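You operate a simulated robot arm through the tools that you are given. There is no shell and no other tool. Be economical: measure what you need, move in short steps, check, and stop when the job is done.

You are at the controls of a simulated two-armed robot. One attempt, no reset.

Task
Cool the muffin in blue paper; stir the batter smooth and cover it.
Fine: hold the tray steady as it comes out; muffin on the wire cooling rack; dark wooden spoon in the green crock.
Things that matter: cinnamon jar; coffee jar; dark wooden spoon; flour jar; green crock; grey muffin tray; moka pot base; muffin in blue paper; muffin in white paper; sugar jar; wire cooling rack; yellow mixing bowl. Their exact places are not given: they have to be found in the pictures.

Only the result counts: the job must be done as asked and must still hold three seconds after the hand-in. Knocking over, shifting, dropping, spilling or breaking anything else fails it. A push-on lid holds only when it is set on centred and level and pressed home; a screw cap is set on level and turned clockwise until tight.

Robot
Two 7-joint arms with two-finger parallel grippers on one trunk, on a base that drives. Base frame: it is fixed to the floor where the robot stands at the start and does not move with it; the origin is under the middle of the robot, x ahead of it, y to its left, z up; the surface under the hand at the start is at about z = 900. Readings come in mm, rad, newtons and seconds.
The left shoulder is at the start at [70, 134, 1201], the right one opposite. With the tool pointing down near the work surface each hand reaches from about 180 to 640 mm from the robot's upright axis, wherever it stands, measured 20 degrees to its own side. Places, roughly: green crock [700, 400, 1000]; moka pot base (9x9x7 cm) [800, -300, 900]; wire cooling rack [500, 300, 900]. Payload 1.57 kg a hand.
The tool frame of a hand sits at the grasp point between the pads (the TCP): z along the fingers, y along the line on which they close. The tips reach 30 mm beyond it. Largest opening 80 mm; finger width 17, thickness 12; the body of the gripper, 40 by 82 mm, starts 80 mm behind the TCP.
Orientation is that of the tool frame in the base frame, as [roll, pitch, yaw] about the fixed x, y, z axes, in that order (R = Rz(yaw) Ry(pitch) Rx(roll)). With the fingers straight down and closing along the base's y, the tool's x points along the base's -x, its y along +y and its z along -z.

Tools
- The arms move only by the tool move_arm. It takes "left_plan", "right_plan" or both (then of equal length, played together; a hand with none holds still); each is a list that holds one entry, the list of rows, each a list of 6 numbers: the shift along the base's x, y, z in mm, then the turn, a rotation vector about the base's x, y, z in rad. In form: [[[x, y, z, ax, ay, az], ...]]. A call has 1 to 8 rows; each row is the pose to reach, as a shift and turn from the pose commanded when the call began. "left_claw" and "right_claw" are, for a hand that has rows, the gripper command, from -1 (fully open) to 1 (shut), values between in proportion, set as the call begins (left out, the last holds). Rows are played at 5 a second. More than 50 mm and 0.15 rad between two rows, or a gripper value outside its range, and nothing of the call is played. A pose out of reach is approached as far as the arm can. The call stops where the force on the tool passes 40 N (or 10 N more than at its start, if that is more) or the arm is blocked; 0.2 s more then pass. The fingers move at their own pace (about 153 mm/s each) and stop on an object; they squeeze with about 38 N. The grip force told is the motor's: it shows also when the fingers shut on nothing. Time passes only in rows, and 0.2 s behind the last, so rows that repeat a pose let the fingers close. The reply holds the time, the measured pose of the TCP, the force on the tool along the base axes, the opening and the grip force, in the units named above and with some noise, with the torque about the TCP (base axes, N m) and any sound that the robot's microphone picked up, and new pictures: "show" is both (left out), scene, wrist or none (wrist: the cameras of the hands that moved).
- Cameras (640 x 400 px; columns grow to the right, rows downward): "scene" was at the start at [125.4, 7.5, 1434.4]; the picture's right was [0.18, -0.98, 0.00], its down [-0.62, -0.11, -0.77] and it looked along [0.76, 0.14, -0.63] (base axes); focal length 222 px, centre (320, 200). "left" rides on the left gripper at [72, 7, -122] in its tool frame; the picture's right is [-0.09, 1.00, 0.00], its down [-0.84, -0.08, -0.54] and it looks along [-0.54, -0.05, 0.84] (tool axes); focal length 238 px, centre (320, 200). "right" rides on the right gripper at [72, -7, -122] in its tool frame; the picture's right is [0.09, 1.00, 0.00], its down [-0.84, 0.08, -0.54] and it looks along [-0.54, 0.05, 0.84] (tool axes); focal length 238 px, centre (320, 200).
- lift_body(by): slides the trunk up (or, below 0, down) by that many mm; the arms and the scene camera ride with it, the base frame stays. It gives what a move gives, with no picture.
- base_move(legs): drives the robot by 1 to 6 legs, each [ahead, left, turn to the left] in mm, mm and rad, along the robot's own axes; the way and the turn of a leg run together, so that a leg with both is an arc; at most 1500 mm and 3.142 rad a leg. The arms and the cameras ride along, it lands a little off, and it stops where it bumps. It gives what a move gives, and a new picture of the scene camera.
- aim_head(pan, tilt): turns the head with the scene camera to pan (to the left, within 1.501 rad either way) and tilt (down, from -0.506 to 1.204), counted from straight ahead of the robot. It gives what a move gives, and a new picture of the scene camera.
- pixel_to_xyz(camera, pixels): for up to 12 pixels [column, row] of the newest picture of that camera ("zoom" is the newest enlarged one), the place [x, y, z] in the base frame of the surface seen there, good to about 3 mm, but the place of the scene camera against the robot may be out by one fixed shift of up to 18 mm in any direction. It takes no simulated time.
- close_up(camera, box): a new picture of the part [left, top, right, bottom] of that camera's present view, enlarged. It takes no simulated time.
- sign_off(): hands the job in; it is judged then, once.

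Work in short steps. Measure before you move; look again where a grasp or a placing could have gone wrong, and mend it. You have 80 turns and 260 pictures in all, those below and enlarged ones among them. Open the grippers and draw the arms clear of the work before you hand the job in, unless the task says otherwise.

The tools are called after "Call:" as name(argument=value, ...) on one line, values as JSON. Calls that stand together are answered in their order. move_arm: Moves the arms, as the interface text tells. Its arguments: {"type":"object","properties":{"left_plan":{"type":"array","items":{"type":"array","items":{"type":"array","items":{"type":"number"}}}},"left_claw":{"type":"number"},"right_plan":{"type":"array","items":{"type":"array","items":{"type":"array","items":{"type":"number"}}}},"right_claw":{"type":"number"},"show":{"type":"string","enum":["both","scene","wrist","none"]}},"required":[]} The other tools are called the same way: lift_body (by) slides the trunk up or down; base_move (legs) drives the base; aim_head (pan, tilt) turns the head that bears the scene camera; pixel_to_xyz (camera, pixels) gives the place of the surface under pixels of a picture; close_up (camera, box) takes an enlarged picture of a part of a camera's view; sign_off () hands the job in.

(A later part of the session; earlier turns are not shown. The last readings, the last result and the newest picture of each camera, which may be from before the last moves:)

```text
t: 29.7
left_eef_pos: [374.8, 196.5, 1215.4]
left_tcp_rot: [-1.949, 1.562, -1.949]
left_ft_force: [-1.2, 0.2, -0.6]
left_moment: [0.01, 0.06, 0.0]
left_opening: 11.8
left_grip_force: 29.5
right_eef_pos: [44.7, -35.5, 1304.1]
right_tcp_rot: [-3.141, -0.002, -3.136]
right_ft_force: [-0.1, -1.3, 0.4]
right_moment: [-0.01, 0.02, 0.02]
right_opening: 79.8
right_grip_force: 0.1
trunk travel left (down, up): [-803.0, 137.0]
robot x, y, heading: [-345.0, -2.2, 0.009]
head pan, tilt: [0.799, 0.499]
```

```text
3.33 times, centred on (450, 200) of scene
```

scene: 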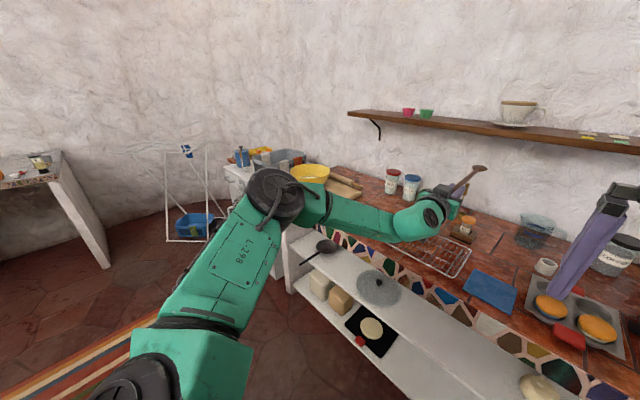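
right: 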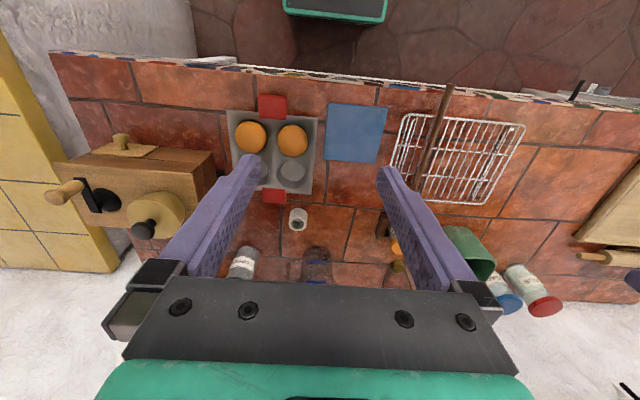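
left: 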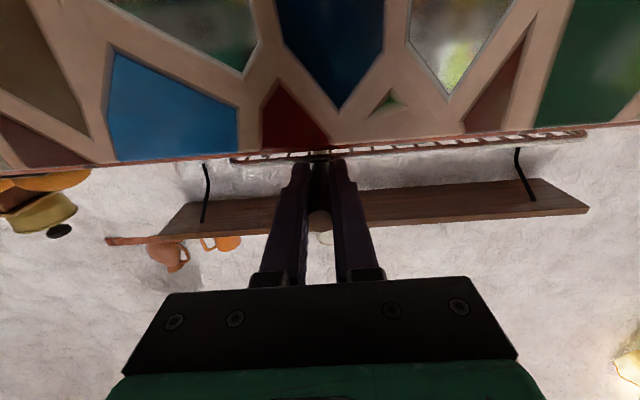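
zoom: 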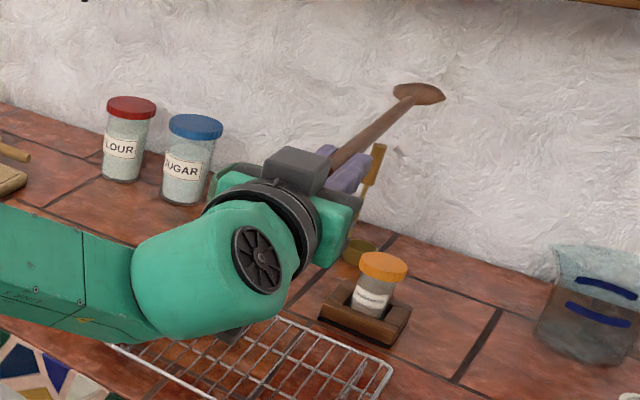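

Spoon is held straight out and there is lots of floor on the left. I strafe left in front of the bowl.

Call:
base_move(legs=[[0, 800, 0]])

Call:
move_arm(left_plan=[[[-25, -3, 10, 0, 0.14, 0], [-50, -6, 20, 0, 0.28, 0], [-75, -9, 30, 0, 0.42, 0], [-100, -12, 40, 0, 0.56, 0], [-125, -15, 50, 0, 0.7, 0], [-150, -18, 60, 0, 0.84, 0], [-175, -21, 70, 0, 0.98, 0], [-200, -24, 80, 0, 1.12, 0]]], show="none")

Call:
move_arm(left_plan=[[[-10, 0, 5, 0, 0.14, 0], [-20, 0, 10, 0, 0.28, 0], [-30, 0, 15, 0, 0.42, 0], [-30, 0, 15, 0, 0.45, 0]]], show="both")

```text
t: 34.0
left_eef_pos: [372.4, 998.5, 1216.3]
left_tcp_rot: [-1.981, 1.563, -1.983]
left_ft_force: [-0.7, 0.2, -0.1]
left_moment: [0.0, 0.06, -0.03]
left_opening: 12.1
left_grip_force: 28.9
right_eef_pos: [41.1, 767.9, 1306.1]
right_tcp_rot: [3.141, -0.002, -3.138]
right_ft_force: [1.0, -0.1, -0.4]
right_moment: [0.01, -0.04, 0.02]
right_opening: 79.8
right_grip_force: 0.1
trunk travel left (down, up): [-803.0, 137.0]
robot x, y, heading: [-344.9, 806.9, 0.005]
head pan, tilt: [0.799, 0.499]
```

scene: 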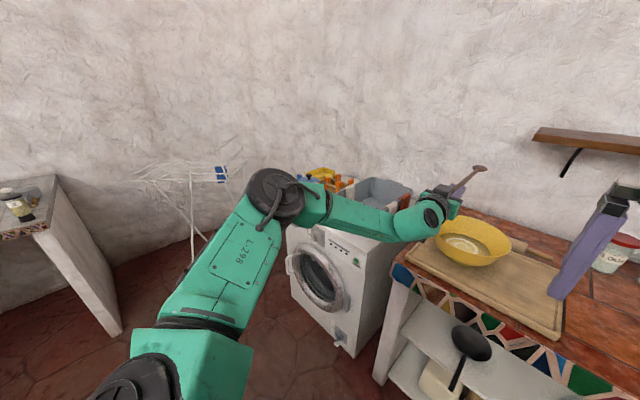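

```text
t: 35.8
left_eef_pos: [170.2, 974.4, 1293.7]
left_tcp_rot: [-3.132, 0.446, -3.133]
left_ft_force: [-0.1, -0.2, -0.4]
left_moment: [-0.01, 0.04, 0.02]
left_opening: 12.0
left_grip_force: 28.7
right_eef_pos: [40.7, 768.1, 1304.2]
right_tcp_rot: [-3.141, -0.002, -3.138]
right_ft_force: [0.1, -1.2, 0.2]
right_moment: [0.01, -0.02, 0.02]
right_opening: 80.2
right_grip_force: 0.0
trunk travel left (down, up): [-803.0, 137.0]
robot x, y, heading: [-349.3, 805.0, 0.005]
head pan, tilt: [0.799, 0.499]
```

```text
t: 36.8
left_eef_pos: [121.9, 984.6, 1297.1]
left_tcp_rot: [-3.135, -0.001, -3.132]
left_ft_force: [0.0, -0.3, 0.0]
left_moment: [0.02, -0.02, 0.02]
left_opening: 11.5
left_grip_force: 29.3
left hand out of reach, approached as far as the arm can: row 3, 4
right_eef_pos: [39.6, 768.4, 1305.8]
right_tcp_rot: [3.14, 0.001, -3.139]
right_ft_force: [0.1, 0.6, -0.4]
right_moment: [-0.02, -0.02, 0.01]
right_opening: 80.0
right_grip_force: 0.1
trunk travel left (down, up): [-803.0, 137.0]
robot x, y, heading: [-346.5, 804.2, 0.004]
head pan, tilt: [0.799, 0.499]
```

scene: 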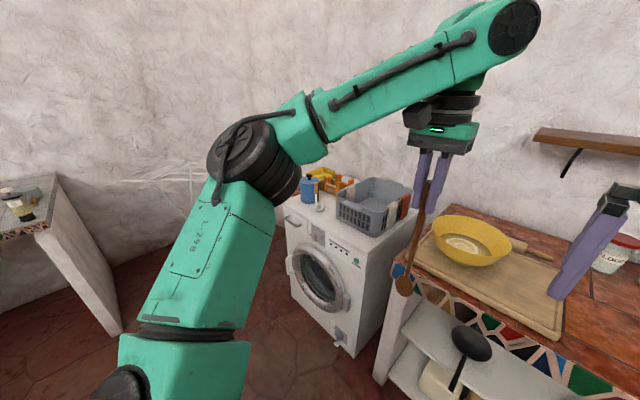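
left: 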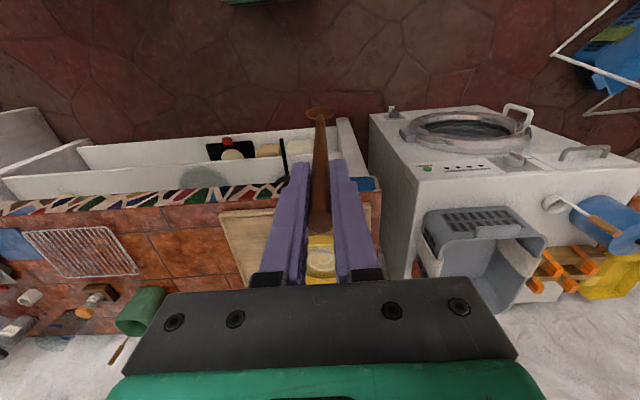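

Spoon is vertical. I drive ahead with the tip ~50 mm above rim height, stopping short of the bowl to measure.

Call:
lift_body(by=40)

Call:
base_move(legs=[[250, 0, 0]])

Call:
aim_head(pan=0.3, tilt=0.8)

Call:
close_up(camera="left", box=[220, 80, 420, 280])

```text
t: 37.6
left_eef_pos: [125.5, 985.2, 1336.2]
left_tcp_rot: [-3.135, -0.001, -3.131]
left_ft_force: [0.3, 0.3, -0.4]
left_moment: [0.0, 0.01, -0.01]
left_opening: 12.2
left_grip_force: 29.0
right_eef_pos: [41.6, 768.0, 1345.3]
right_tcp_rot: [3.141, -0.001, -3.138]
right_ft_force: [-0.7, 0.1, 1.0]
right_moment: [-0.01, -0.01, -0.03]
right_opening: 80.2
right_grip_force: 0.0
trunk travel left (down, up): [-843.0, 97.0]
robot x, y, heading: [-345.9, 806.9, 0.003]
head pan, tilt: [0.799, 0.499]
```

```text
t: 39.4
left_eef_pos: [374.9, 984.6, 1336.5]
left_tcp_rot: [-3.135, 0.002, -3.133]
left_ft_force: [-0.9, 0.4, -0.5]
left_moment: [-0.01, -0.03, -0.01]
left_opening: 12.1
left_grip_force: 29.2
right_eef_pos: [292.2, 768.5, 1345.7]
right_tcp_rot: [-3.141, 0.003, -3.14]
right_ft_force: [-0.5, 0.5, 0.8]
right_moment: [-0.01, -0.02, -0.01]
right_opening: 80.0
right_grip_force: 0.1
trunk travel left (down, up): [-843.0, 97.0]
robot x, y, heading: [-92.9, 803.5, 0.007]
head pan, tilt: [0.799, 0.499]
```

scene: 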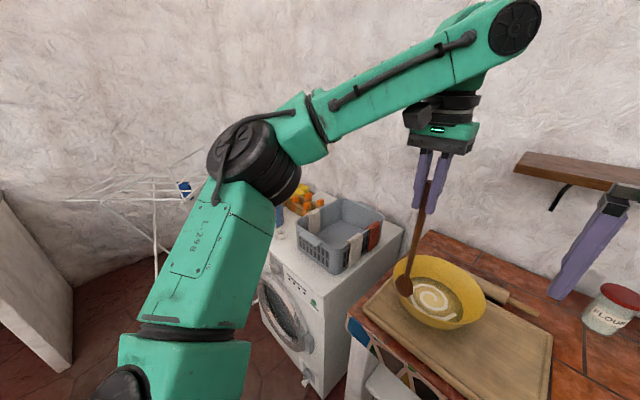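

```text
t: 40.4
left_eef_pos: [379.5, 986.8, 1336.0]
left_tcp_rot: [-3.133, -0.002, -3.132]
left_ft_force: [-1.0, -0.6, -0.3]
left_moment: [0.01, 0.03, -0.04]
left_opening: 12.1
left_grip_force: 29.0
right_eef_pos: [296.3, 769.5, 1345.0]
right_tcp_rot: [-3.141, -0.002, -3.139]
right_ft_force: [0.3, 0.9, 1.1]
right_moment: [0.03, -0.01, -0.01]
right_opening: 80.0
right_grip_force: 0.1
trunk travel left (down, up): [-843.0, 97.0]
robot x, y, heading: [-94.3, 806.2, 0.008]
head pan, tilt: [0.3, 0.799]
```

scene: 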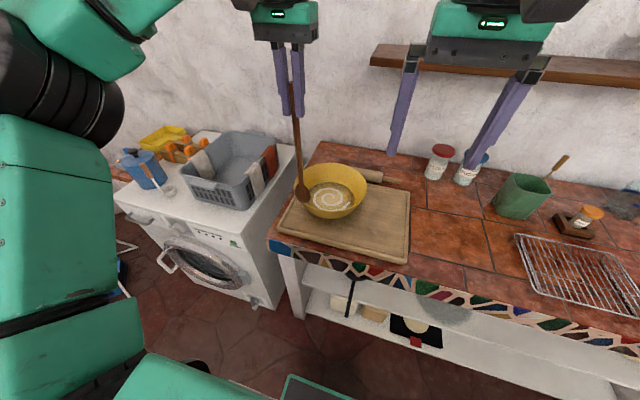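

```text
2.00 times, centred on (320, 180) of left
```

zoom: 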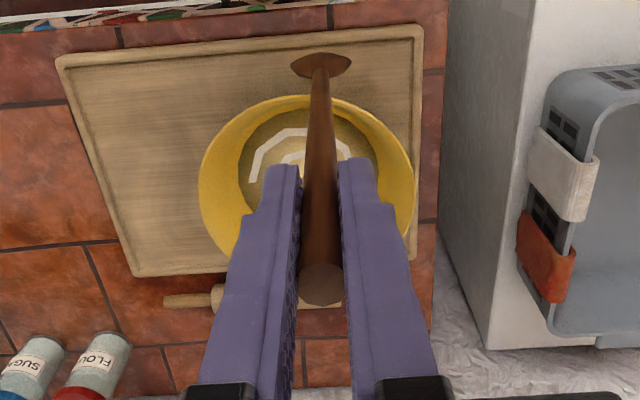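

The bowl is visible behind the fingers. I measure its rim and the spoon tip with the wrist camera, and rim and batter with the scene camera.

Call:
pixel_to_xyz(camera="zoom", pixels=[[201, 185], [410, 190], [280, 99], [360, 104], [225, 135], [395, 140], [320, 57], [322, 72], [260, 165], [212, 225], [395, 225]])

Call:
pixel_to_xyz(camera="scene", pixels=[[301, 180], [366, 190], [335, 165], [330, 217], [330, 200], [302, 193], [345, 197], [355, 175], [310, 172]])

```text
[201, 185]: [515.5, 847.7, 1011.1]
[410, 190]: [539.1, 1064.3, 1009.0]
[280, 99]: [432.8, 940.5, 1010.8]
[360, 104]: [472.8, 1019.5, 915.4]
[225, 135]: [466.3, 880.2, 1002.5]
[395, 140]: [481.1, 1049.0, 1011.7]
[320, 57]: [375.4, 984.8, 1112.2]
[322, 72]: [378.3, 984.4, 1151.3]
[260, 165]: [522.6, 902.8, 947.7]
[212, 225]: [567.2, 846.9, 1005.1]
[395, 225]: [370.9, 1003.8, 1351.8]
```

```text
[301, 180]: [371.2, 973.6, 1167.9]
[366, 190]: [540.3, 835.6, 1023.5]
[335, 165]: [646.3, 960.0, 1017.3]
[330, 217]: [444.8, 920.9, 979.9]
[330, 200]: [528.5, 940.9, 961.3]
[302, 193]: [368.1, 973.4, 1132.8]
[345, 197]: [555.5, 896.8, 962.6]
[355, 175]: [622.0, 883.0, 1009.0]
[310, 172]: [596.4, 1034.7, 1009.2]
```

Bowl centre (541,956), rim radius ~110 at z≈1011, batter at ≈948; spoon tip ≈230 below the TCP. I drive 140 mm ahead and move over the bowl.

Call:
base_move(legs=[[140, 0, 0]])

Call:
move_arm(left_plan=[[[12, -15, 0, 0, 0, 0], [24, -29, 0, 0, 0, 0], [24, -29, 0, 0, 0, 0]]], show="scene")

```text
t: 41.7
left_eef_pos: [513.5, 984.3, 1338.6]
left_tcp_rot: [-3.134, 0.002, -3.135]
left_ft_force: [0.1, -0.5, -1.0]
left_moment: [0.01, 0.01, -0.02]
left_opening: 11.9
left_grip_force: 28.9
right_eef_pos: [431.5, 768.5, 1345.7]
right_tcp_rot: [-3.141, 0.001, -3.14]
right_ft_force: [-0.3, -0.6, 0.1]
right_moment: [-0.01, -0.02, 0.02]
right_opening: 80.1
right_grip_force: 0.1
trunk travel left (down, up): [-843.0, 97.0]
robot x, y, heading: [51.4, 804.8, 0.0]
head pan, tilt: [0.3, 0.799]
```

scene: 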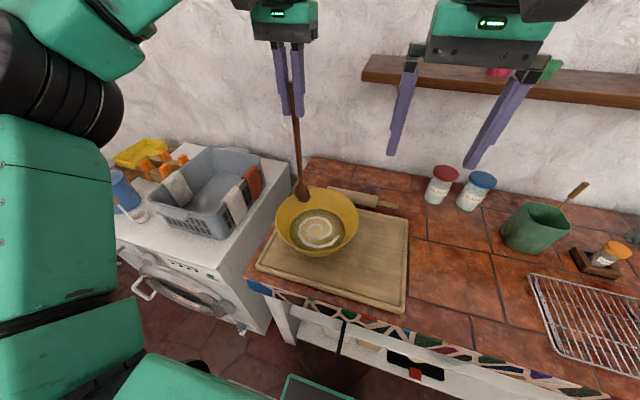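

```text
t: 42.5
left_eef_pos: [520.7, 970.3, 1322.3]
left_tcp_rot: [-3.135, -0.001, -3.135]
left_ft_force: [-0.2, -0.3, 0.1]
left_moment: [0.02, 0.01, 0.0]
left_opening: 12.0
left_grip_force: 29.1
left hand out of reach, approached as far as the arm can: row 1, 2, 3
right_eef_pos: [434.6, 768.3, 1345.3]
right_tcp_rot: [-3.14, -0.003, -3.139]
right_ft_force: [-0.1, 0.8, 0.4]
right_moment: [0.02, 0.0, -0.01]
right_opening: 80.1
right_grip_force: 0.1
trunk travel left (down, up): [-843.0, 97.0]
robot x, y, heading: [47.2, 809.6, 0.003]
head pan, tilt: [0.3, 0.799]
```

scene: 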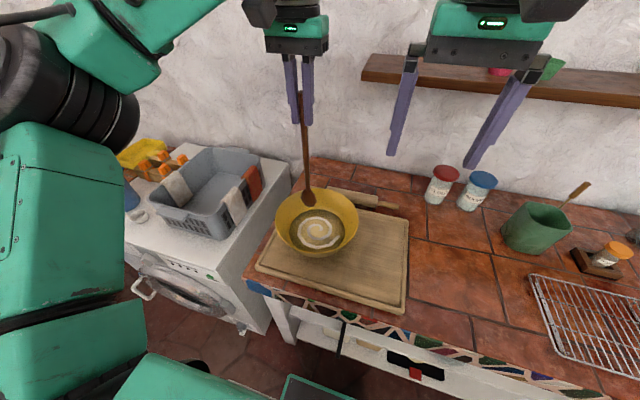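

Near the top the reach is limited; I descend 100 mm and check position.

Call:
move_arm(left_plan=[[[8, -6, -40, 0, 0, 0], [18, -14, -75, 0, 0, 0], [18, -14, -75, 0, 0, 0]]], show="scene")

```text
t: 43.3
left_eef_pos: [536.5, 955.6, 1245.9]
left_tcp_rot: [-3.136, 0.001, -3.135]
left_ft_force: [0.3, 0.2, 0.2]
left_moment: [0.02, -0.03, 0.02]
left_opening: 12.0
left_grip_force: 29.1
right_eef_pos: [434.1, 768.8, 1345.6]
right_tcp_rot: [3.141, -0.001, -3.14]
right_ft_force: [0.6, -0.4, -0.5]
right_moment: [0.03, -0.02, -0.04]
right_opening: 80.0
right_grip_force: 0.1
trunk travel left (down, up): [-843.0, 97.0]
robot x, y, heading: [44.9, 810.0, 0.002]
head pan, tilt: [0.3, 0.799]
```

scene: 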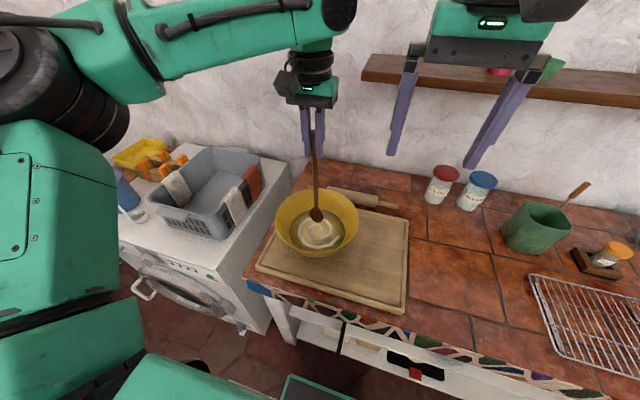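

Tip is over the centre. Descend 80 mm into the batter.

Call:
move_arm(left_plan=[[[2, 0, -40, 0, 0, 0], [4, 0, -70, 0, 0, 0], [4, 0, -80, 0, 0, 0], [4, 0, -80, 0, 0, 0]]], show="scene")

Call:
close_up(camera="scene", box=[260, 140, 380, 260])

```text
t: 44.3
left_eef_pos: [538.6, 956.8, 1171.1]
left_tcp_rot: [-3.134, 0.002, -3.135]
left_ft_force: [0.0, 1.3, 23.6]
left_moment: [0.27, -0.02, 0.0]
left_opening: 12.4
left_grip_force: 29.8
right_eef_pos: [431.2, 767.6, 1347.7]
right_tcp_rot: [-3.14, 0.002, -3.139]
right_ft_force: [-0.1, 0.0, 0.7]
right_moment: [-0.01, -0.01, 0.02]
right_opening: 79.9
right_grip_force: 0.1
trunk travel left (down, up): [-843.0, 97.0]
robot x, y, heading: [50.2, 809.2, 0.0]
head pan, tilt: [0.3, 0.799]
```

scene: 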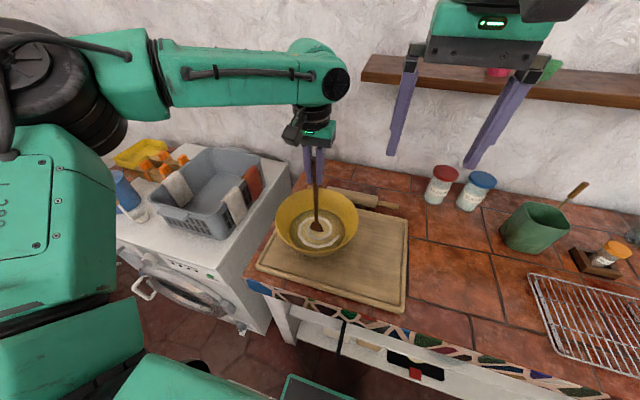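

```text
3.33 times, centred on (320, 200) of scene
```

zoom: 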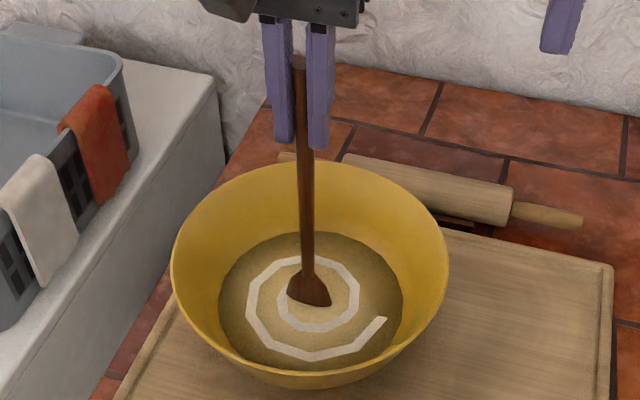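

Contact at TCP z≈1171 (24 N) — the tip is on/in the batter. I ease up 4 mm and stir circles of 38 mm radius.

Call:
move_arm(left_plan=[[[38, 0, 4, 0, 0, 0], [27, 27, 4, 0, 0, 0], [0, 38, 4, 0, 0, 0], [-27, 27, 4, 0, 0, 0], [-38, 0, 4, 0, 0, 0], [-27, -27, 4, 0, 0, 0], [0, -38, 4, 0, 0, 0], [27, -27, 4, 0, 0, 0]]], show="scene")

Call:
close_up(camera="scene", box=[260, 140, 380, 260])

```text
t: 46.1
left_eef_pos: [559.9, 938.0, 1170.4]
left_tcp_rot: [-3.134, 0.003, -3.136]
left_ft_force: [0.3, -0.3, -1.1]
left_moment: [0.0, -0.02, -0.01]
left_opening: 12.0
left_grip_force: 29.0
left hand out of reach, approached as far as the arm can: row 1, 8
right_eef_pos: [433.9, 769.9, 1345.5]
right_tcp_rot: [-3.138, -0.002, -3.14]
right_ft_force: [0.5, -0.2, 0.0]
right_moment: [0.01, -0.01, 0.03]
right_opening: 80.0
right_grip_force: 0.1
trunk travel left (down, up): [-843.0, 97.0]
robot x, y, heading: [47.7, 804.8, 0.005]
head pan, tilt: [0.3, 0.799]
```

scene: 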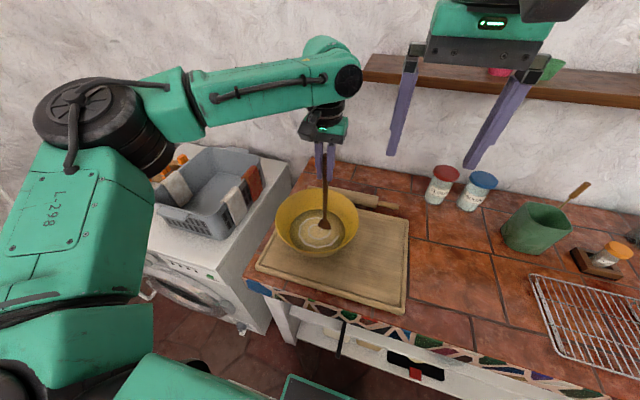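

```text
3.33 times, centred on (320, 200) of scene
```

zoom: 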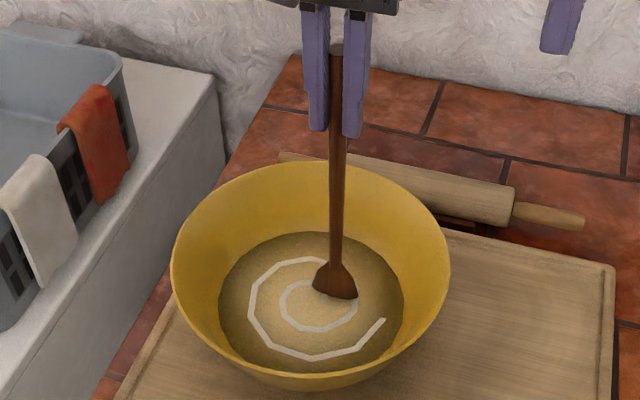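

No contact force during that loop and the streak is still visible, so the spoon was slightly high. I repeat 4 mm lower, keeping within reach.

Call:
move_arm(left_plan=[[[3, 18, -5, 0, 0, 0], [1, 43, -5, 0, 0, 0], [-19, 53, -5, 0, 0, 0], [-44, 43, -5, 0, 0, 0], [-54, 18, -5, 0, 0, 0], [-44, -7, -5, 0, 0, 0], [-19, -17, -5, 0, 0, 0], [0, 0, -5, 0, 0, 0]]], show="none")

Call:
move_arm(left_plan=[[[3, 18, 0, 0, 0, 0], [1, 43, 0, 0, 0, 0], [-19, 53, 0, 0, 0, 0], [-44, 43, 0, 0, 0, 0], [-54, 18, 0, 0, 0, 0], [-44, -7, 0, 0, 0, 0], [-19, -17, 0, 0, 0, 0], [0, 0, 0, 0, 0, 0]]], show="scene")

Call:
close_up(camera="scene", box=[260, 140, 380, 260])

```text
t: 47.9
left_eef_pos: [555.8, 937.9, 1165.2]
left_tcp_rot: [-3.133, 0.002, -3.137]
left_ft_force: [-1.3, -3.7, 9.8]
left_moment: [-0.81, 0.14, -0.09]
left_opening: 12.1
left_grip_force: 29.5
right_eef_pos: [430.3, 768.3, 1346.2]
right_tcp_rot: [-3.142, 0.002, -3.139]
right_ft_force: [0.6, 0.3, 0.0]
right_moment: [0.0, 0.01, 0.02]
right_opening: 79.9
right_grip_force: 0.2
trunk travel left (down, up): [-843.0, 97.0]
robot x, y, heading: [44.9, 809.3, 0.004]
head pan, tilt: [0.3, 0.799]
```

```text
t: 49.7
left_eef_pos: [559.4, 939.4, 1164.1]
left_tcp_rot: [-3.134, 0.0, -3.135]
left_ft_force: [0.5, -0.6, -0.9]
left_moment: [0.03, 0.01, -0.02]
left_opening: 11.9
left_grip_force: 29.3
right_eef_pos: [434.5, 769.6, 1345.0]
right_tcp_rot: [-3.14, 0.0, -3.14]
right_ft_force: [0.1, 0.0, 0.4]
right_moment: [0.01, 0.0, 0.01]
right_opening: 79.9
right_grip_force: 0.1
trunk travel left (down, up): [-843.0, 97.0]
robot x, y, heading: [44.7, 803.5, 0.005]
head pan, tilt: [0.3, 0.799]
```

scene: 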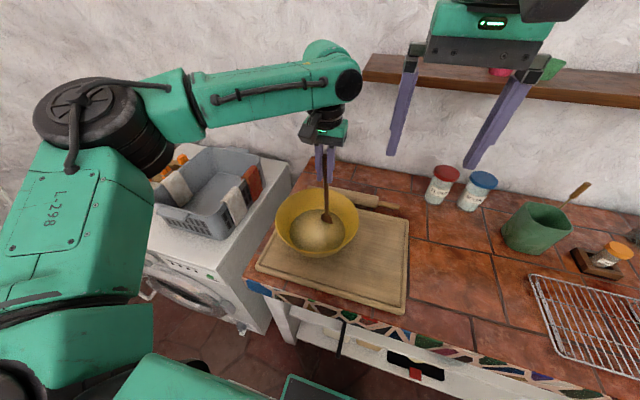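

```text
3.33 times, centred on (320, 200) of scene
```

zoom: 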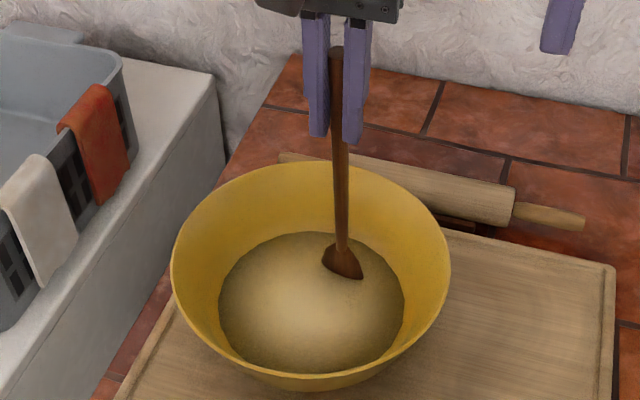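

The streak is gone — the batter is smooth. I lift the spoon out (trunk +95, arm up) before travelling to the crock.

Call:
lift_body(by=95)

Call:
move_arm(left_plan=[[[-20, 15, 25, 0, 0, 0], [-40, 20, 50, 0, 0, 0], [-40, 20, 50, 0, 0, 0]]], show="both")

```text
t: 51.0
left_eef_pos: [559.5, 938.2, 1258.7]
left_tcp_rot: [-3.135, -0.003, -3.136]
left_ft_force: [0.2, 0.5, -0.2]
left_moment: [0.04, 0.02, -0.01]
left_opening: 12.1
left_grip_force: 29.3
right_eef_pos: [434.6, 768.9, 1441.9]
right_tcp_rot: [-3.141, -0.002, -3.139]
right_ft_force: [-0.2, 0.2, 0.0]
right_moment: [-0.02, -0.02, 0.0]
right_opening: 79.9
right_grip_force: 0.2
trunk travel left (down, up): [-938.0, 2.0]
robot x, y, heading: [44.8, 807.4, 0.002]
head pan, tilt: [0.3, 0.799]
```

```text
t: 51.8
left_eef_pos: [520.5, 958.3, 1309.7]
left_tcp_rot: [-3.136, -0.001, -3.135]
left_ft_force: [-0.3, 1.6, -0.9]
left_moment: [0.01, 0.02, 0.02]
left_opening: 12.1
left_grip_force: 29.4
right_eef_pos: [435.6, 768.8, 1440.1]
right_tcp_rot: [-3.141, -0.002, -3.141]
right_ft_force: [0.2, 0.3, -0.1]
right_moment: [0.03, 0.0, -0.02]
right_opening: 80.1
right_grip_force: 0.1
trunk travel left (down, up): [-938.0, 2.0]
robot x, y, heading: [47.3, 810.0, 0.001]
head pan, tilt: [0.3, 0.799]
```

scene: 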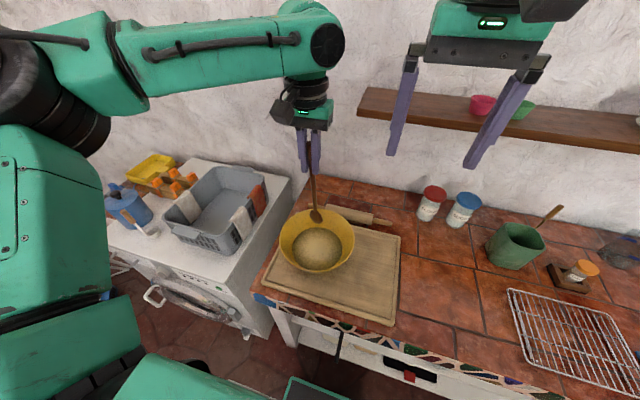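
left: 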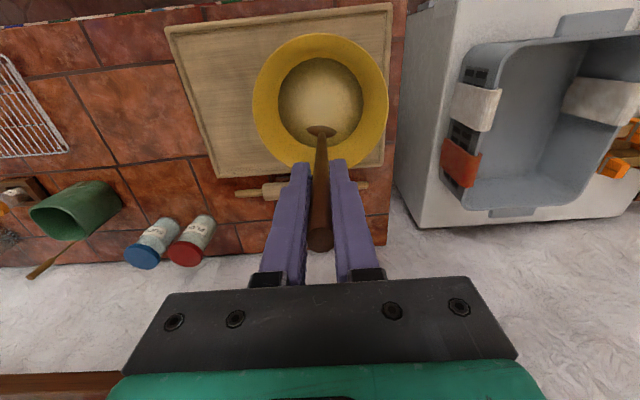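

The spoon is out of the bowl, tip ~1075. I strafe right toward the crock with the arm held at x≈520 (in front of the crock).

Call:
base_move(legs=[[-30, -605, 0]])

Call:
aim_head(pan=0.25, tilt=0.6)

Call:
close_up(camera="left", box=[200, 0, 440, 300])

```text
t: 55.2
left_eef_pos: [492.8, 350.5, 1308.8]
left_tcp_rot: [-3.133, 0.0, -3.133]
left_ft_force: [0.1, 0.0, -0.5]
left_moment: [-0.01, 0.01, 0.01]
left_opening: 12.2
left_grip_force: 29.5
right_eef_pos: [406.0, 162.2, 1440.3]
right_tcp_rot: [-3.14, -0.002, -3.138]
right_ft_force: [-0.9, 0.4, -0.1]
right_moment: [0.01, -0.02, 0.02]
right_opening: 79.7
right_grip_force: 0.0
trunk travel left (down, up): [-938.0, 2.0]
robot x, y, heading: [17.1, 192.7, 0.006]
head pan, tilt: [0.3, 0.799]
```

scene: 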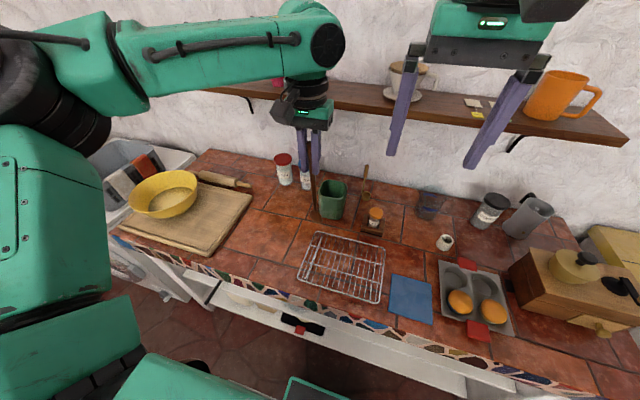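

```text
t: 56.0
left_eef_pos: [491.1, 350.2, 1309.7]
left_tcp_rot: [-3.134, -0.001, -3.13]
left_ft_force: [0.9, -0.4, -0.4]
left_moment: [-0.01, 0.04, 0.01]
left_opening: 12.1
left_grip_force: 29.4
right_eef_pos: [406.6, 159.9, 1440.2]
right_tcp_rot: [-3.14, -0.003, -3.137]
right_ft_force: [-0.5, -0.6, 0.4]
right_moment: [-0.01, 0.01, 0.02]
right_opening: 79.9
right_grip_force: 0.0
trunk travel left (down, up): [-938.0, 2.0]
robot x, y, heading: [21.1, 194.7, 0.003]
head pan, tilt: [0.25, 0.6]
```

scene: 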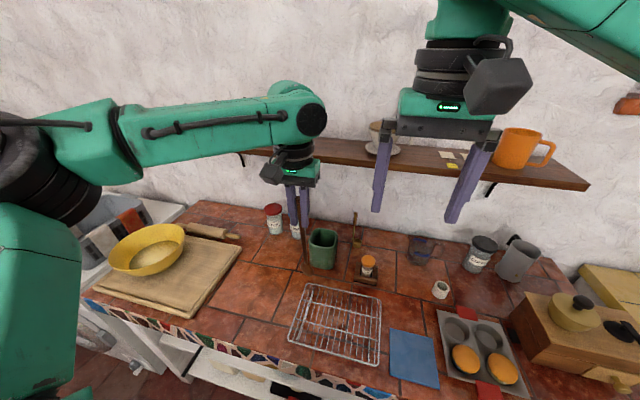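

```text
1.33 times, centred on (320, 150) of left
```

zoom: 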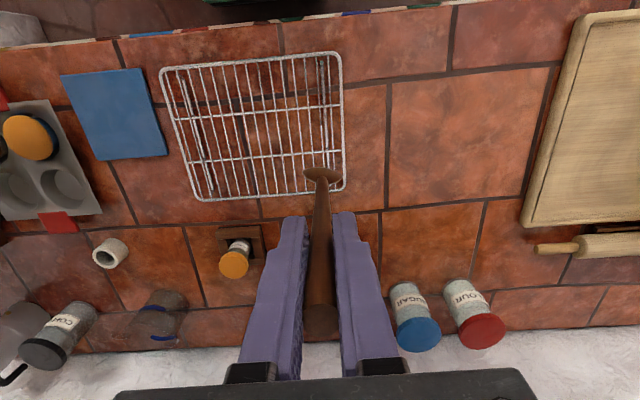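

The crock is hidden behind the hand in the wrist view; I measure it in a scene close-up (with the known offset), and its rim corners.

Call:
close_up(camera="scene", box=[270, 180, 390, 300])

```text
3.33 times, centred on (330, 240) of scene
```

zoom: 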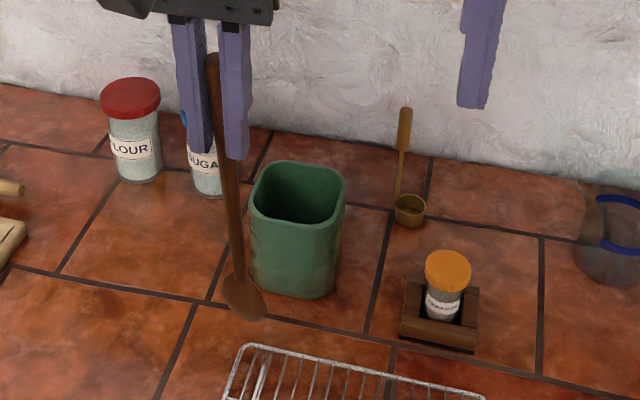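

Call:
pixel_to_xyz(camera="zoom", pixels=[[255, 205], [277, 165], [342, 175], [330, 222], [299, 162], [290, 222], [248, 308], [230, 270], [298, 180], [345, 190], [252, 185], [450, 256]])

Call:
pixel_to_xyz(camera="scene", pixels=[[350, 158], [300, 157], [450, 175], [390, 145]])

```text
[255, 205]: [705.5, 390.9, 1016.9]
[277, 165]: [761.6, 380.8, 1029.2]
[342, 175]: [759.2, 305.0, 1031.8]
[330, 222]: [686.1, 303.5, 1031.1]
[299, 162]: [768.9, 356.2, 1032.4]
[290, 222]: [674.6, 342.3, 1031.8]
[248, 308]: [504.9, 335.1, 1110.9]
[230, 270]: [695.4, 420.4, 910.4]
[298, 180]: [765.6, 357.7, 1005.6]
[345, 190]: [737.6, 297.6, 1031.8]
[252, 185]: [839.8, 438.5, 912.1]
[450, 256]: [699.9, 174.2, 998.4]
```

```text
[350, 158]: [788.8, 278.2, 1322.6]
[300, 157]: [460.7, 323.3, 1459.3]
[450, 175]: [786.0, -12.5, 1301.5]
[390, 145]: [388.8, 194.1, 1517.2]
```

Call:
pixel_to_xyz(camera="left", pixels=[[320, 129], [320, 134], [256, 197], [250, 199], [262, 193], [320, 240]])

Call:
pixel_to_xyz(camera="zoom", pixels=[[447, 270], [430, 270], [465, 265], [245, 320], [245, 290], [215, 60]])

```text
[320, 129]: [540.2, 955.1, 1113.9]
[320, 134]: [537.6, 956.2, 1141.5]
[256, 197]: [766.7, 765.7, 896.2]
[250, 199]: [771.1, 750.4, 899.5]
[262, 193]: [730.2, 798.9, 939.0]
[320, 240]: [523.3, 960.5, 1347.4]
```

```text
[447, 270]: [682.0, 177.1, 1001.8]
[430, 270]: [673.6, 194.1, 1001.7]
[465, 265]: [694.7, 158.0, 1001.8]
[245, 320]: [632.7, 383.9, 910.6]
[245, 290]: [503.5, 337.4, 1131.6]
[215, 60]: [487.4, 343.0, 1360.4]
```

The spoon leans ~4.5° forward in the grip; crock centre ≈ (727,356), top ≈1019. I drive 30 mm ahead and move the hand forward tilting it 15° so the spoon tip comes above the crock.

Call:
base_move(legs=[[35, 0, 0]])

Call:
move_arm(left_plan=[[[20, 4, 0, 0, -0.13, 0], [50, 8, -15, 0, -0.26, 0], [90, 8, -30, 0, -0.26, 0], [130, 8, -45, 0, -0.26, 0], [130, 8, -45, 0, -0.26, 0]]], show="both")

Call:
close_up(camera="scene", box=[270, 160, 410, 300])

```text
t: 56.8
left_eef_pos: [517.3, 349.5, 1314.4]
left_tcp_rot: [-3.134, 0.008, -3.132]
left_ft_force: [-0.8, 0.0, -0.4]
left_moment: [0.02, -0.06, 0.0]
left_opening: 12.3
left_grip_force: 28.6
right_eef_pos: [431.1, 158.5, 1443.9]
right_tcp_rot: [-3.14, 0.006, -3.136]
right_ft_force: [-1.9, 0.7, 0.7]
right_moment: [0.04, -0.05, 0.01]
right_opening: 80.0
right_grip_force: 0.1
trunk travel left (down, up): [-938.0, 2.0]
robot x, y, heading: [51.3, 191.9, 0.005]
head pan, tilt: [0.25, 0.6]
```

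scene: 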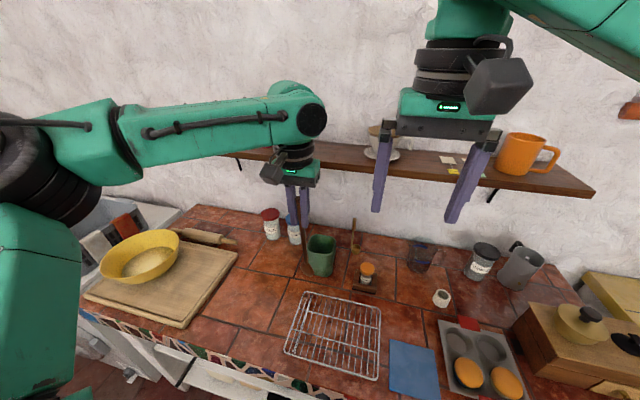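

```text
t: 58.0
left_eef_pos: [643.7, 364.9, 1265.5]
left_tcp_rot: [-3.132, 0.262, -3.131]
left_ft_force: [0.2, 0.8, -0.8]
left_moment: [0.0, 0.01, -0.04]
left_opening: 12.0
left_grip_force: 29.6
left hand out of reach, approached as far as the arm can: row 4, 5
right_eef_pos: [440.0, 160.9, 1441.6]
right_tcp_rot: [-3.14, 0.0, -3.137]
right_ft_force: [-1.0, 0.8, -0.9]
right_moment: [0.0, 0.04, 0.03]
right_opening: 80.0
right_grip_force: 0.0
trunk travel left (down, up): [-938.0, 2.0]
robot x, y, heading: [50.9, 196.9, 0.004]
head pan, tilt: [0.25, 0.6]
```

scene: 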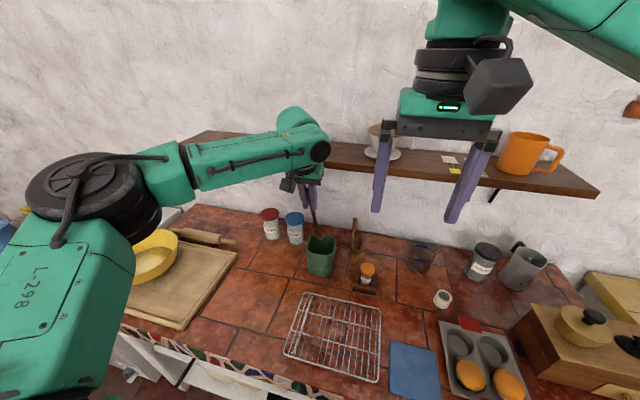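
left: 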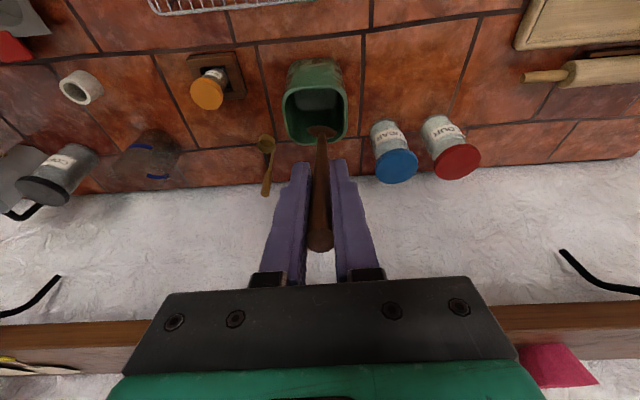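

```text
2.86 times, centred on (340, 230) of scene
```

zoom: 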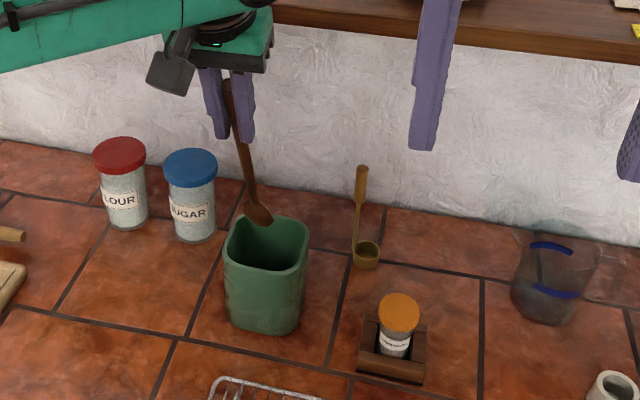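

Wrist view now shows the crock (315,105) and the spoon tip (320,131). I measure both precisely.

Call:
pixel_to_xyz(camera="left", pixels=[[284, 110], [346, 110], [316, 87], [300, 143], [338, 138], [320, 129], [320, 135], [313, 131], [327, 131], [320, 245], [316, 64]])

```text
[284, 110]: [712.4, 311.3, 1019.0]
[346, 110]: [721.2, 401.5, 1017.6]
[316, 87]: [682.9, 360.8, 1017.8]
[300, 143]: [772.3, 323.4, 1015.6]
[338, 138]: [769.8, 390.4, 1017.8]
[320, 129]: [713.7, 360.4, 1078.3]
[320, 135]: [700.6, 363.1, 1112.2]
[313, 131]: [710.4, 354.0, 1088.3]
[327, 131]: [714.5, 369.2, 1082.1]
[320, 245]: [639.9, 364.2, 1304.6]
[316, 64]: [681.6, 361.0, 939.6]
```

Crock opening spans x 682–773, y 311–401; tip is at about (716,361,1065). I move 28 mm forward while descending a little, which also eases reach.

Call:
move_arm(left_plan=[[[10, -2, -15, 0, 0, 0], [28, -3, -25, 0, 0, 0], [28, -3, -25, 0, 0, 0]]], show="wrist")

```text
t: 58.8
left_eef_pos: [647.9, 373.0, 1240.4]
left_tcp_rot: [-3.131, 0.263, -3.131]
left_ft_force: [1.1, -0.4, -0.6]
left_moment: [-0.03, 0.01, 0.01]
left_opening: 12.1
left_grip_force: 28.9
left hand out of reach, approached as far as the arm can: row 1, 2, 3
right_eef_pos: [439.8, 158.3, 1441.9]
right_tcp_rot: [-3.141, 0.0, -3.136]
right_ft_force: [-0.8, -0.3, -0.3]
right_moment: [0.02, 0.0, 0.03]
right_opening: 79.8
right_grip_force: 0.1
trunk travel left (down, up): [-938.0, 2.0]
robot x, y, heading: [54.2, 191.4, 0.007]
head pan, tilt: [0.25, 0.6]
```

left: 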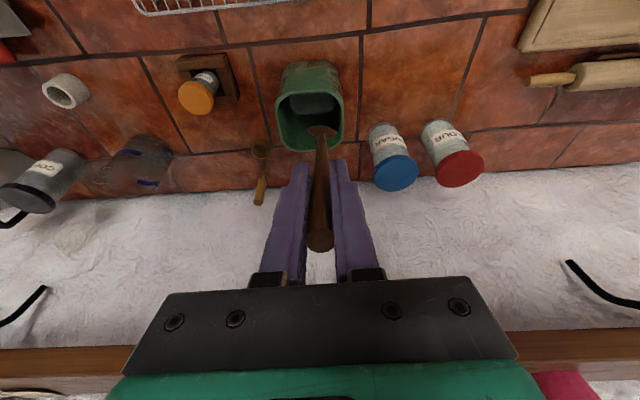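

Reach is the limit; I nudge the base 30 mm ahead and 14 mm right instead.

Call:
base_move(legs=[[28, -14, 0]])

Call:
move_arm(left_plan=[[[0, 0, 0, 0, 0, 0]]], show="wrist")

```text
t: 59.7
left_eef_pos: [670.1, 362.5, 1243.0]
left_tcp_rot: [-3.127, 0.267, -3.13]
left_ft_force: [-1.3, 0.3, -0.3]
left_moment: [-0.04, -0.02, 0.0]
left_opening: 12.0
left_grip_force: 29.2
right_eef_pos: [459.9, 148.6, 1442.5]
right_tcp_rot: [-3.139, 0.005, -3.136]
right_ft_force: [-0.3, 0.6, -0.8]
right_moment: [-0.03, -0.08, -0.03]
right_opening: 79.9
right_grip_force: 0.0
trunk travel left (down, up): [-938.0, 2.0]
robot x, y, heading: [81.3, 182.9, 0.003]
head pan, tilt: [0.25, 0.6]
```

scene: 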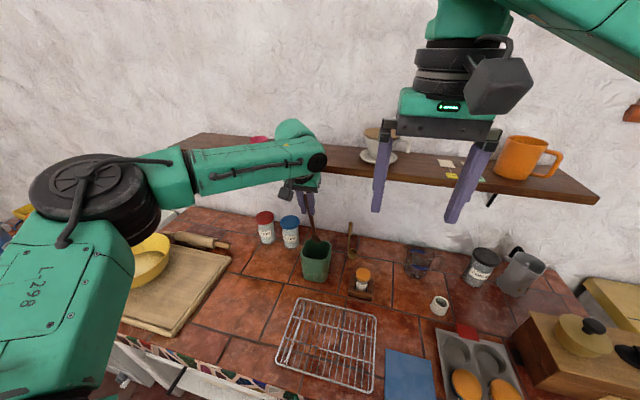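

```text
t: 60.1
left_eef_pos: [681.1, 356.6, 1237.4]
left_tcp_rot: [-3.133, 0.26, -3.133]
left_ft_force: [0.3, -0.7, -1.5]
left_moment: [0.02, 0.05, -0.02]
left_opening: 11.9
left_grip_force: 28.8
right_eef_pos: [473.5, 142.9, 1439.7]
right_tcp_rot: [-3.141, -0.004, -3.137]
right_ft_force: [-0.7, 0.6, -0.8]
right_moment: [0.02, 0.06, 0.06]
right_opening: 79.9
right_grip_force: 0.1
trunk travel left (down, up): [-938.0, 2.0]
robot x, y, heading: [80.7, 181.3, 0.009]
head pan, tilt: [0.25, 0.6]
```

left: 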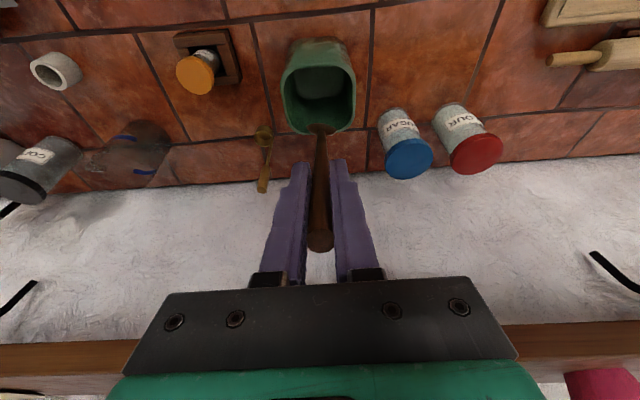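

Tip is about (753,353), a bit near the back wall. I shift back 10 mm and descend into the crock in steps.

Call:
move_arm(left_plan=[[[-10, 3, 0, 0, 0, 0], [-10, 3, -25, 0, 0, 0], [-10, 3, -50, 0, 0, 0], [-10, 3, -50, 0, 0, 0]]], show="both")

Call:
close_up(camera="scene", box=[260, 160, 380, 300])

```text
t: 61.1
left_eef_pos: [664.4, 363.1, 1190.9]
left_tcp_rot: [-3.13, 0.261, -3.13]
left_ft_force: [0.4, 0.3, -0.2]
left_moment: [-0.01, 0.01, 0.02]
left_opening: 12.1
left_grip_force: 29.5
right_eef_pos: [466.0, 146.9, 1441.7]
right_tcp_rot: [-3.141, 0.0, -3.135]
right_ft_force: [0.3, 0.8, 0.3]
right_moment: [0.01, 0.02, -0.02]
right_opening: 79.8
right_grip_force: 0.0
trunk travel left (down, up): [-938.0, 2.0]
robot x, y, heading: [79.8, 177.6, 0.003]
head pan, tilt: [0.25, 0.6]
```

scene: 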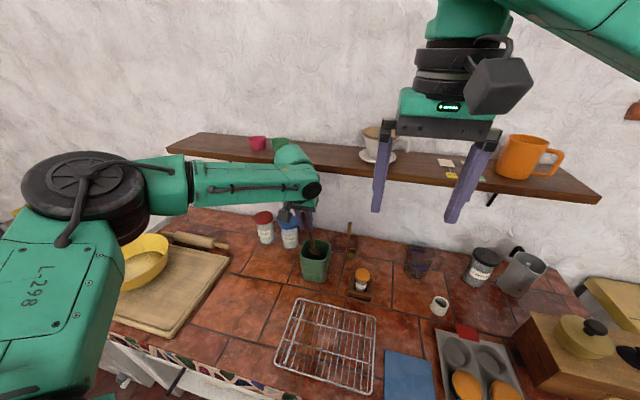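
left: 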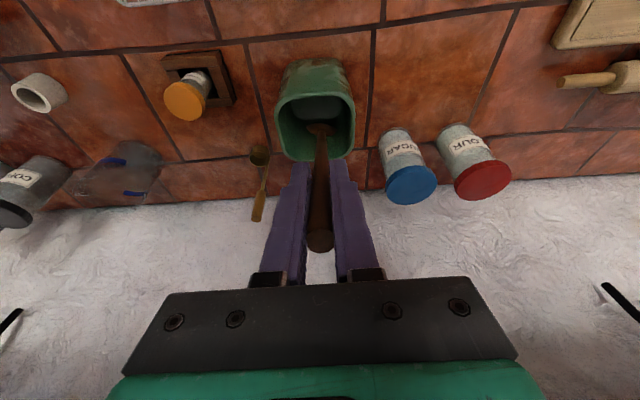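

```text
2.86 times, centred on (320, 230) of scene
```

zoom: 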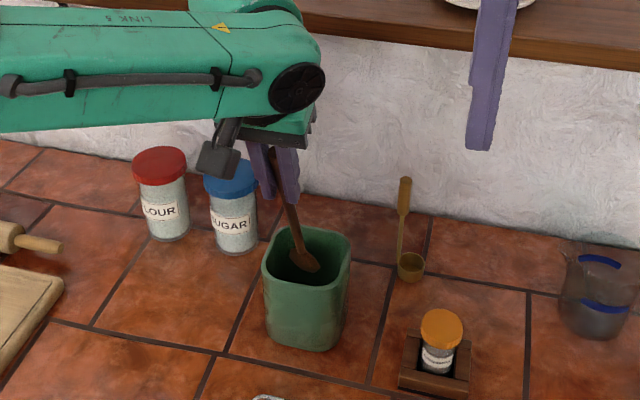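

The tip is inside. Continue down 62 mm with 5 mm forward.

Call:
move_arm(left_plan=[[[5, 0, -25, 0, 0, 0], [6, 0, -45, 0, 0, 0], [6, 0, -62, 0, 0, 0], [6, 0, -62, 0, 0, 0]]], show="both")

Call:
close_up(camera="scene", box=[260, 160, 380, 300])

```text
t: 62.1
left_eef_pos: [659.5, 367.5, 1134.2]
left_tcp_rot: [-3.13, 0.267, -3.131]
left_ft_force: [-0.2, 1.2, 6.7]
left_moment: [0.1, -0.77, 0.05]
left_opening: 12.0
left_grip_force: 29.2
left hand out of reach, approached as far as the arm can: row 2, 3, 4
right_eef_pos: [465.8, 144.7, 1441.7]
right_tcp_rot: [3.141, 0.002, -3.136]
right_ft_force: [0.2, -0.5, 1.0]
right_moment: [0.03, 0.01, -0.02]
right_opening: 79.9
right_grip_force: 0.0
trunk travel left (down, up): [-938.0, 2.0]
robot x, y, heading: [77.1, 181.8, 0.001]
head pan, tilt: [0.25, 0.6]
```

scene: 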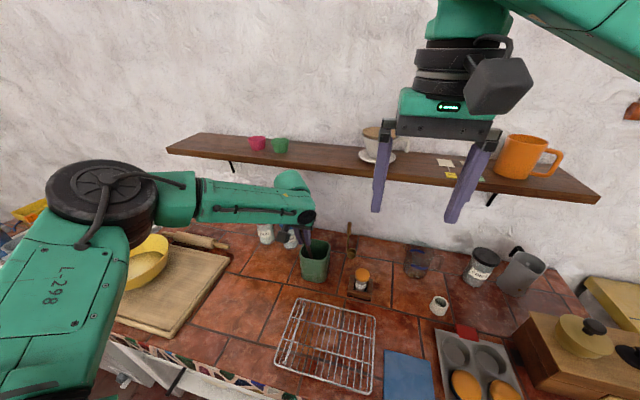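
left: 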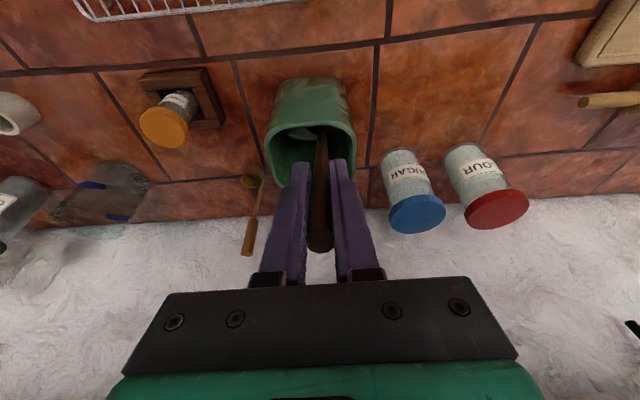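

```text
2.86 times, centred on (320, 230) of scene
```

zoom: 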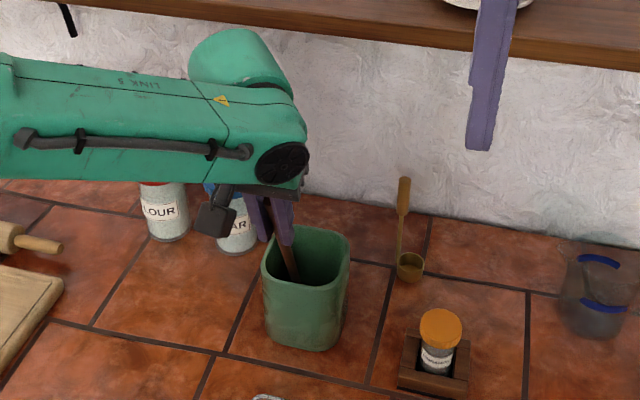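

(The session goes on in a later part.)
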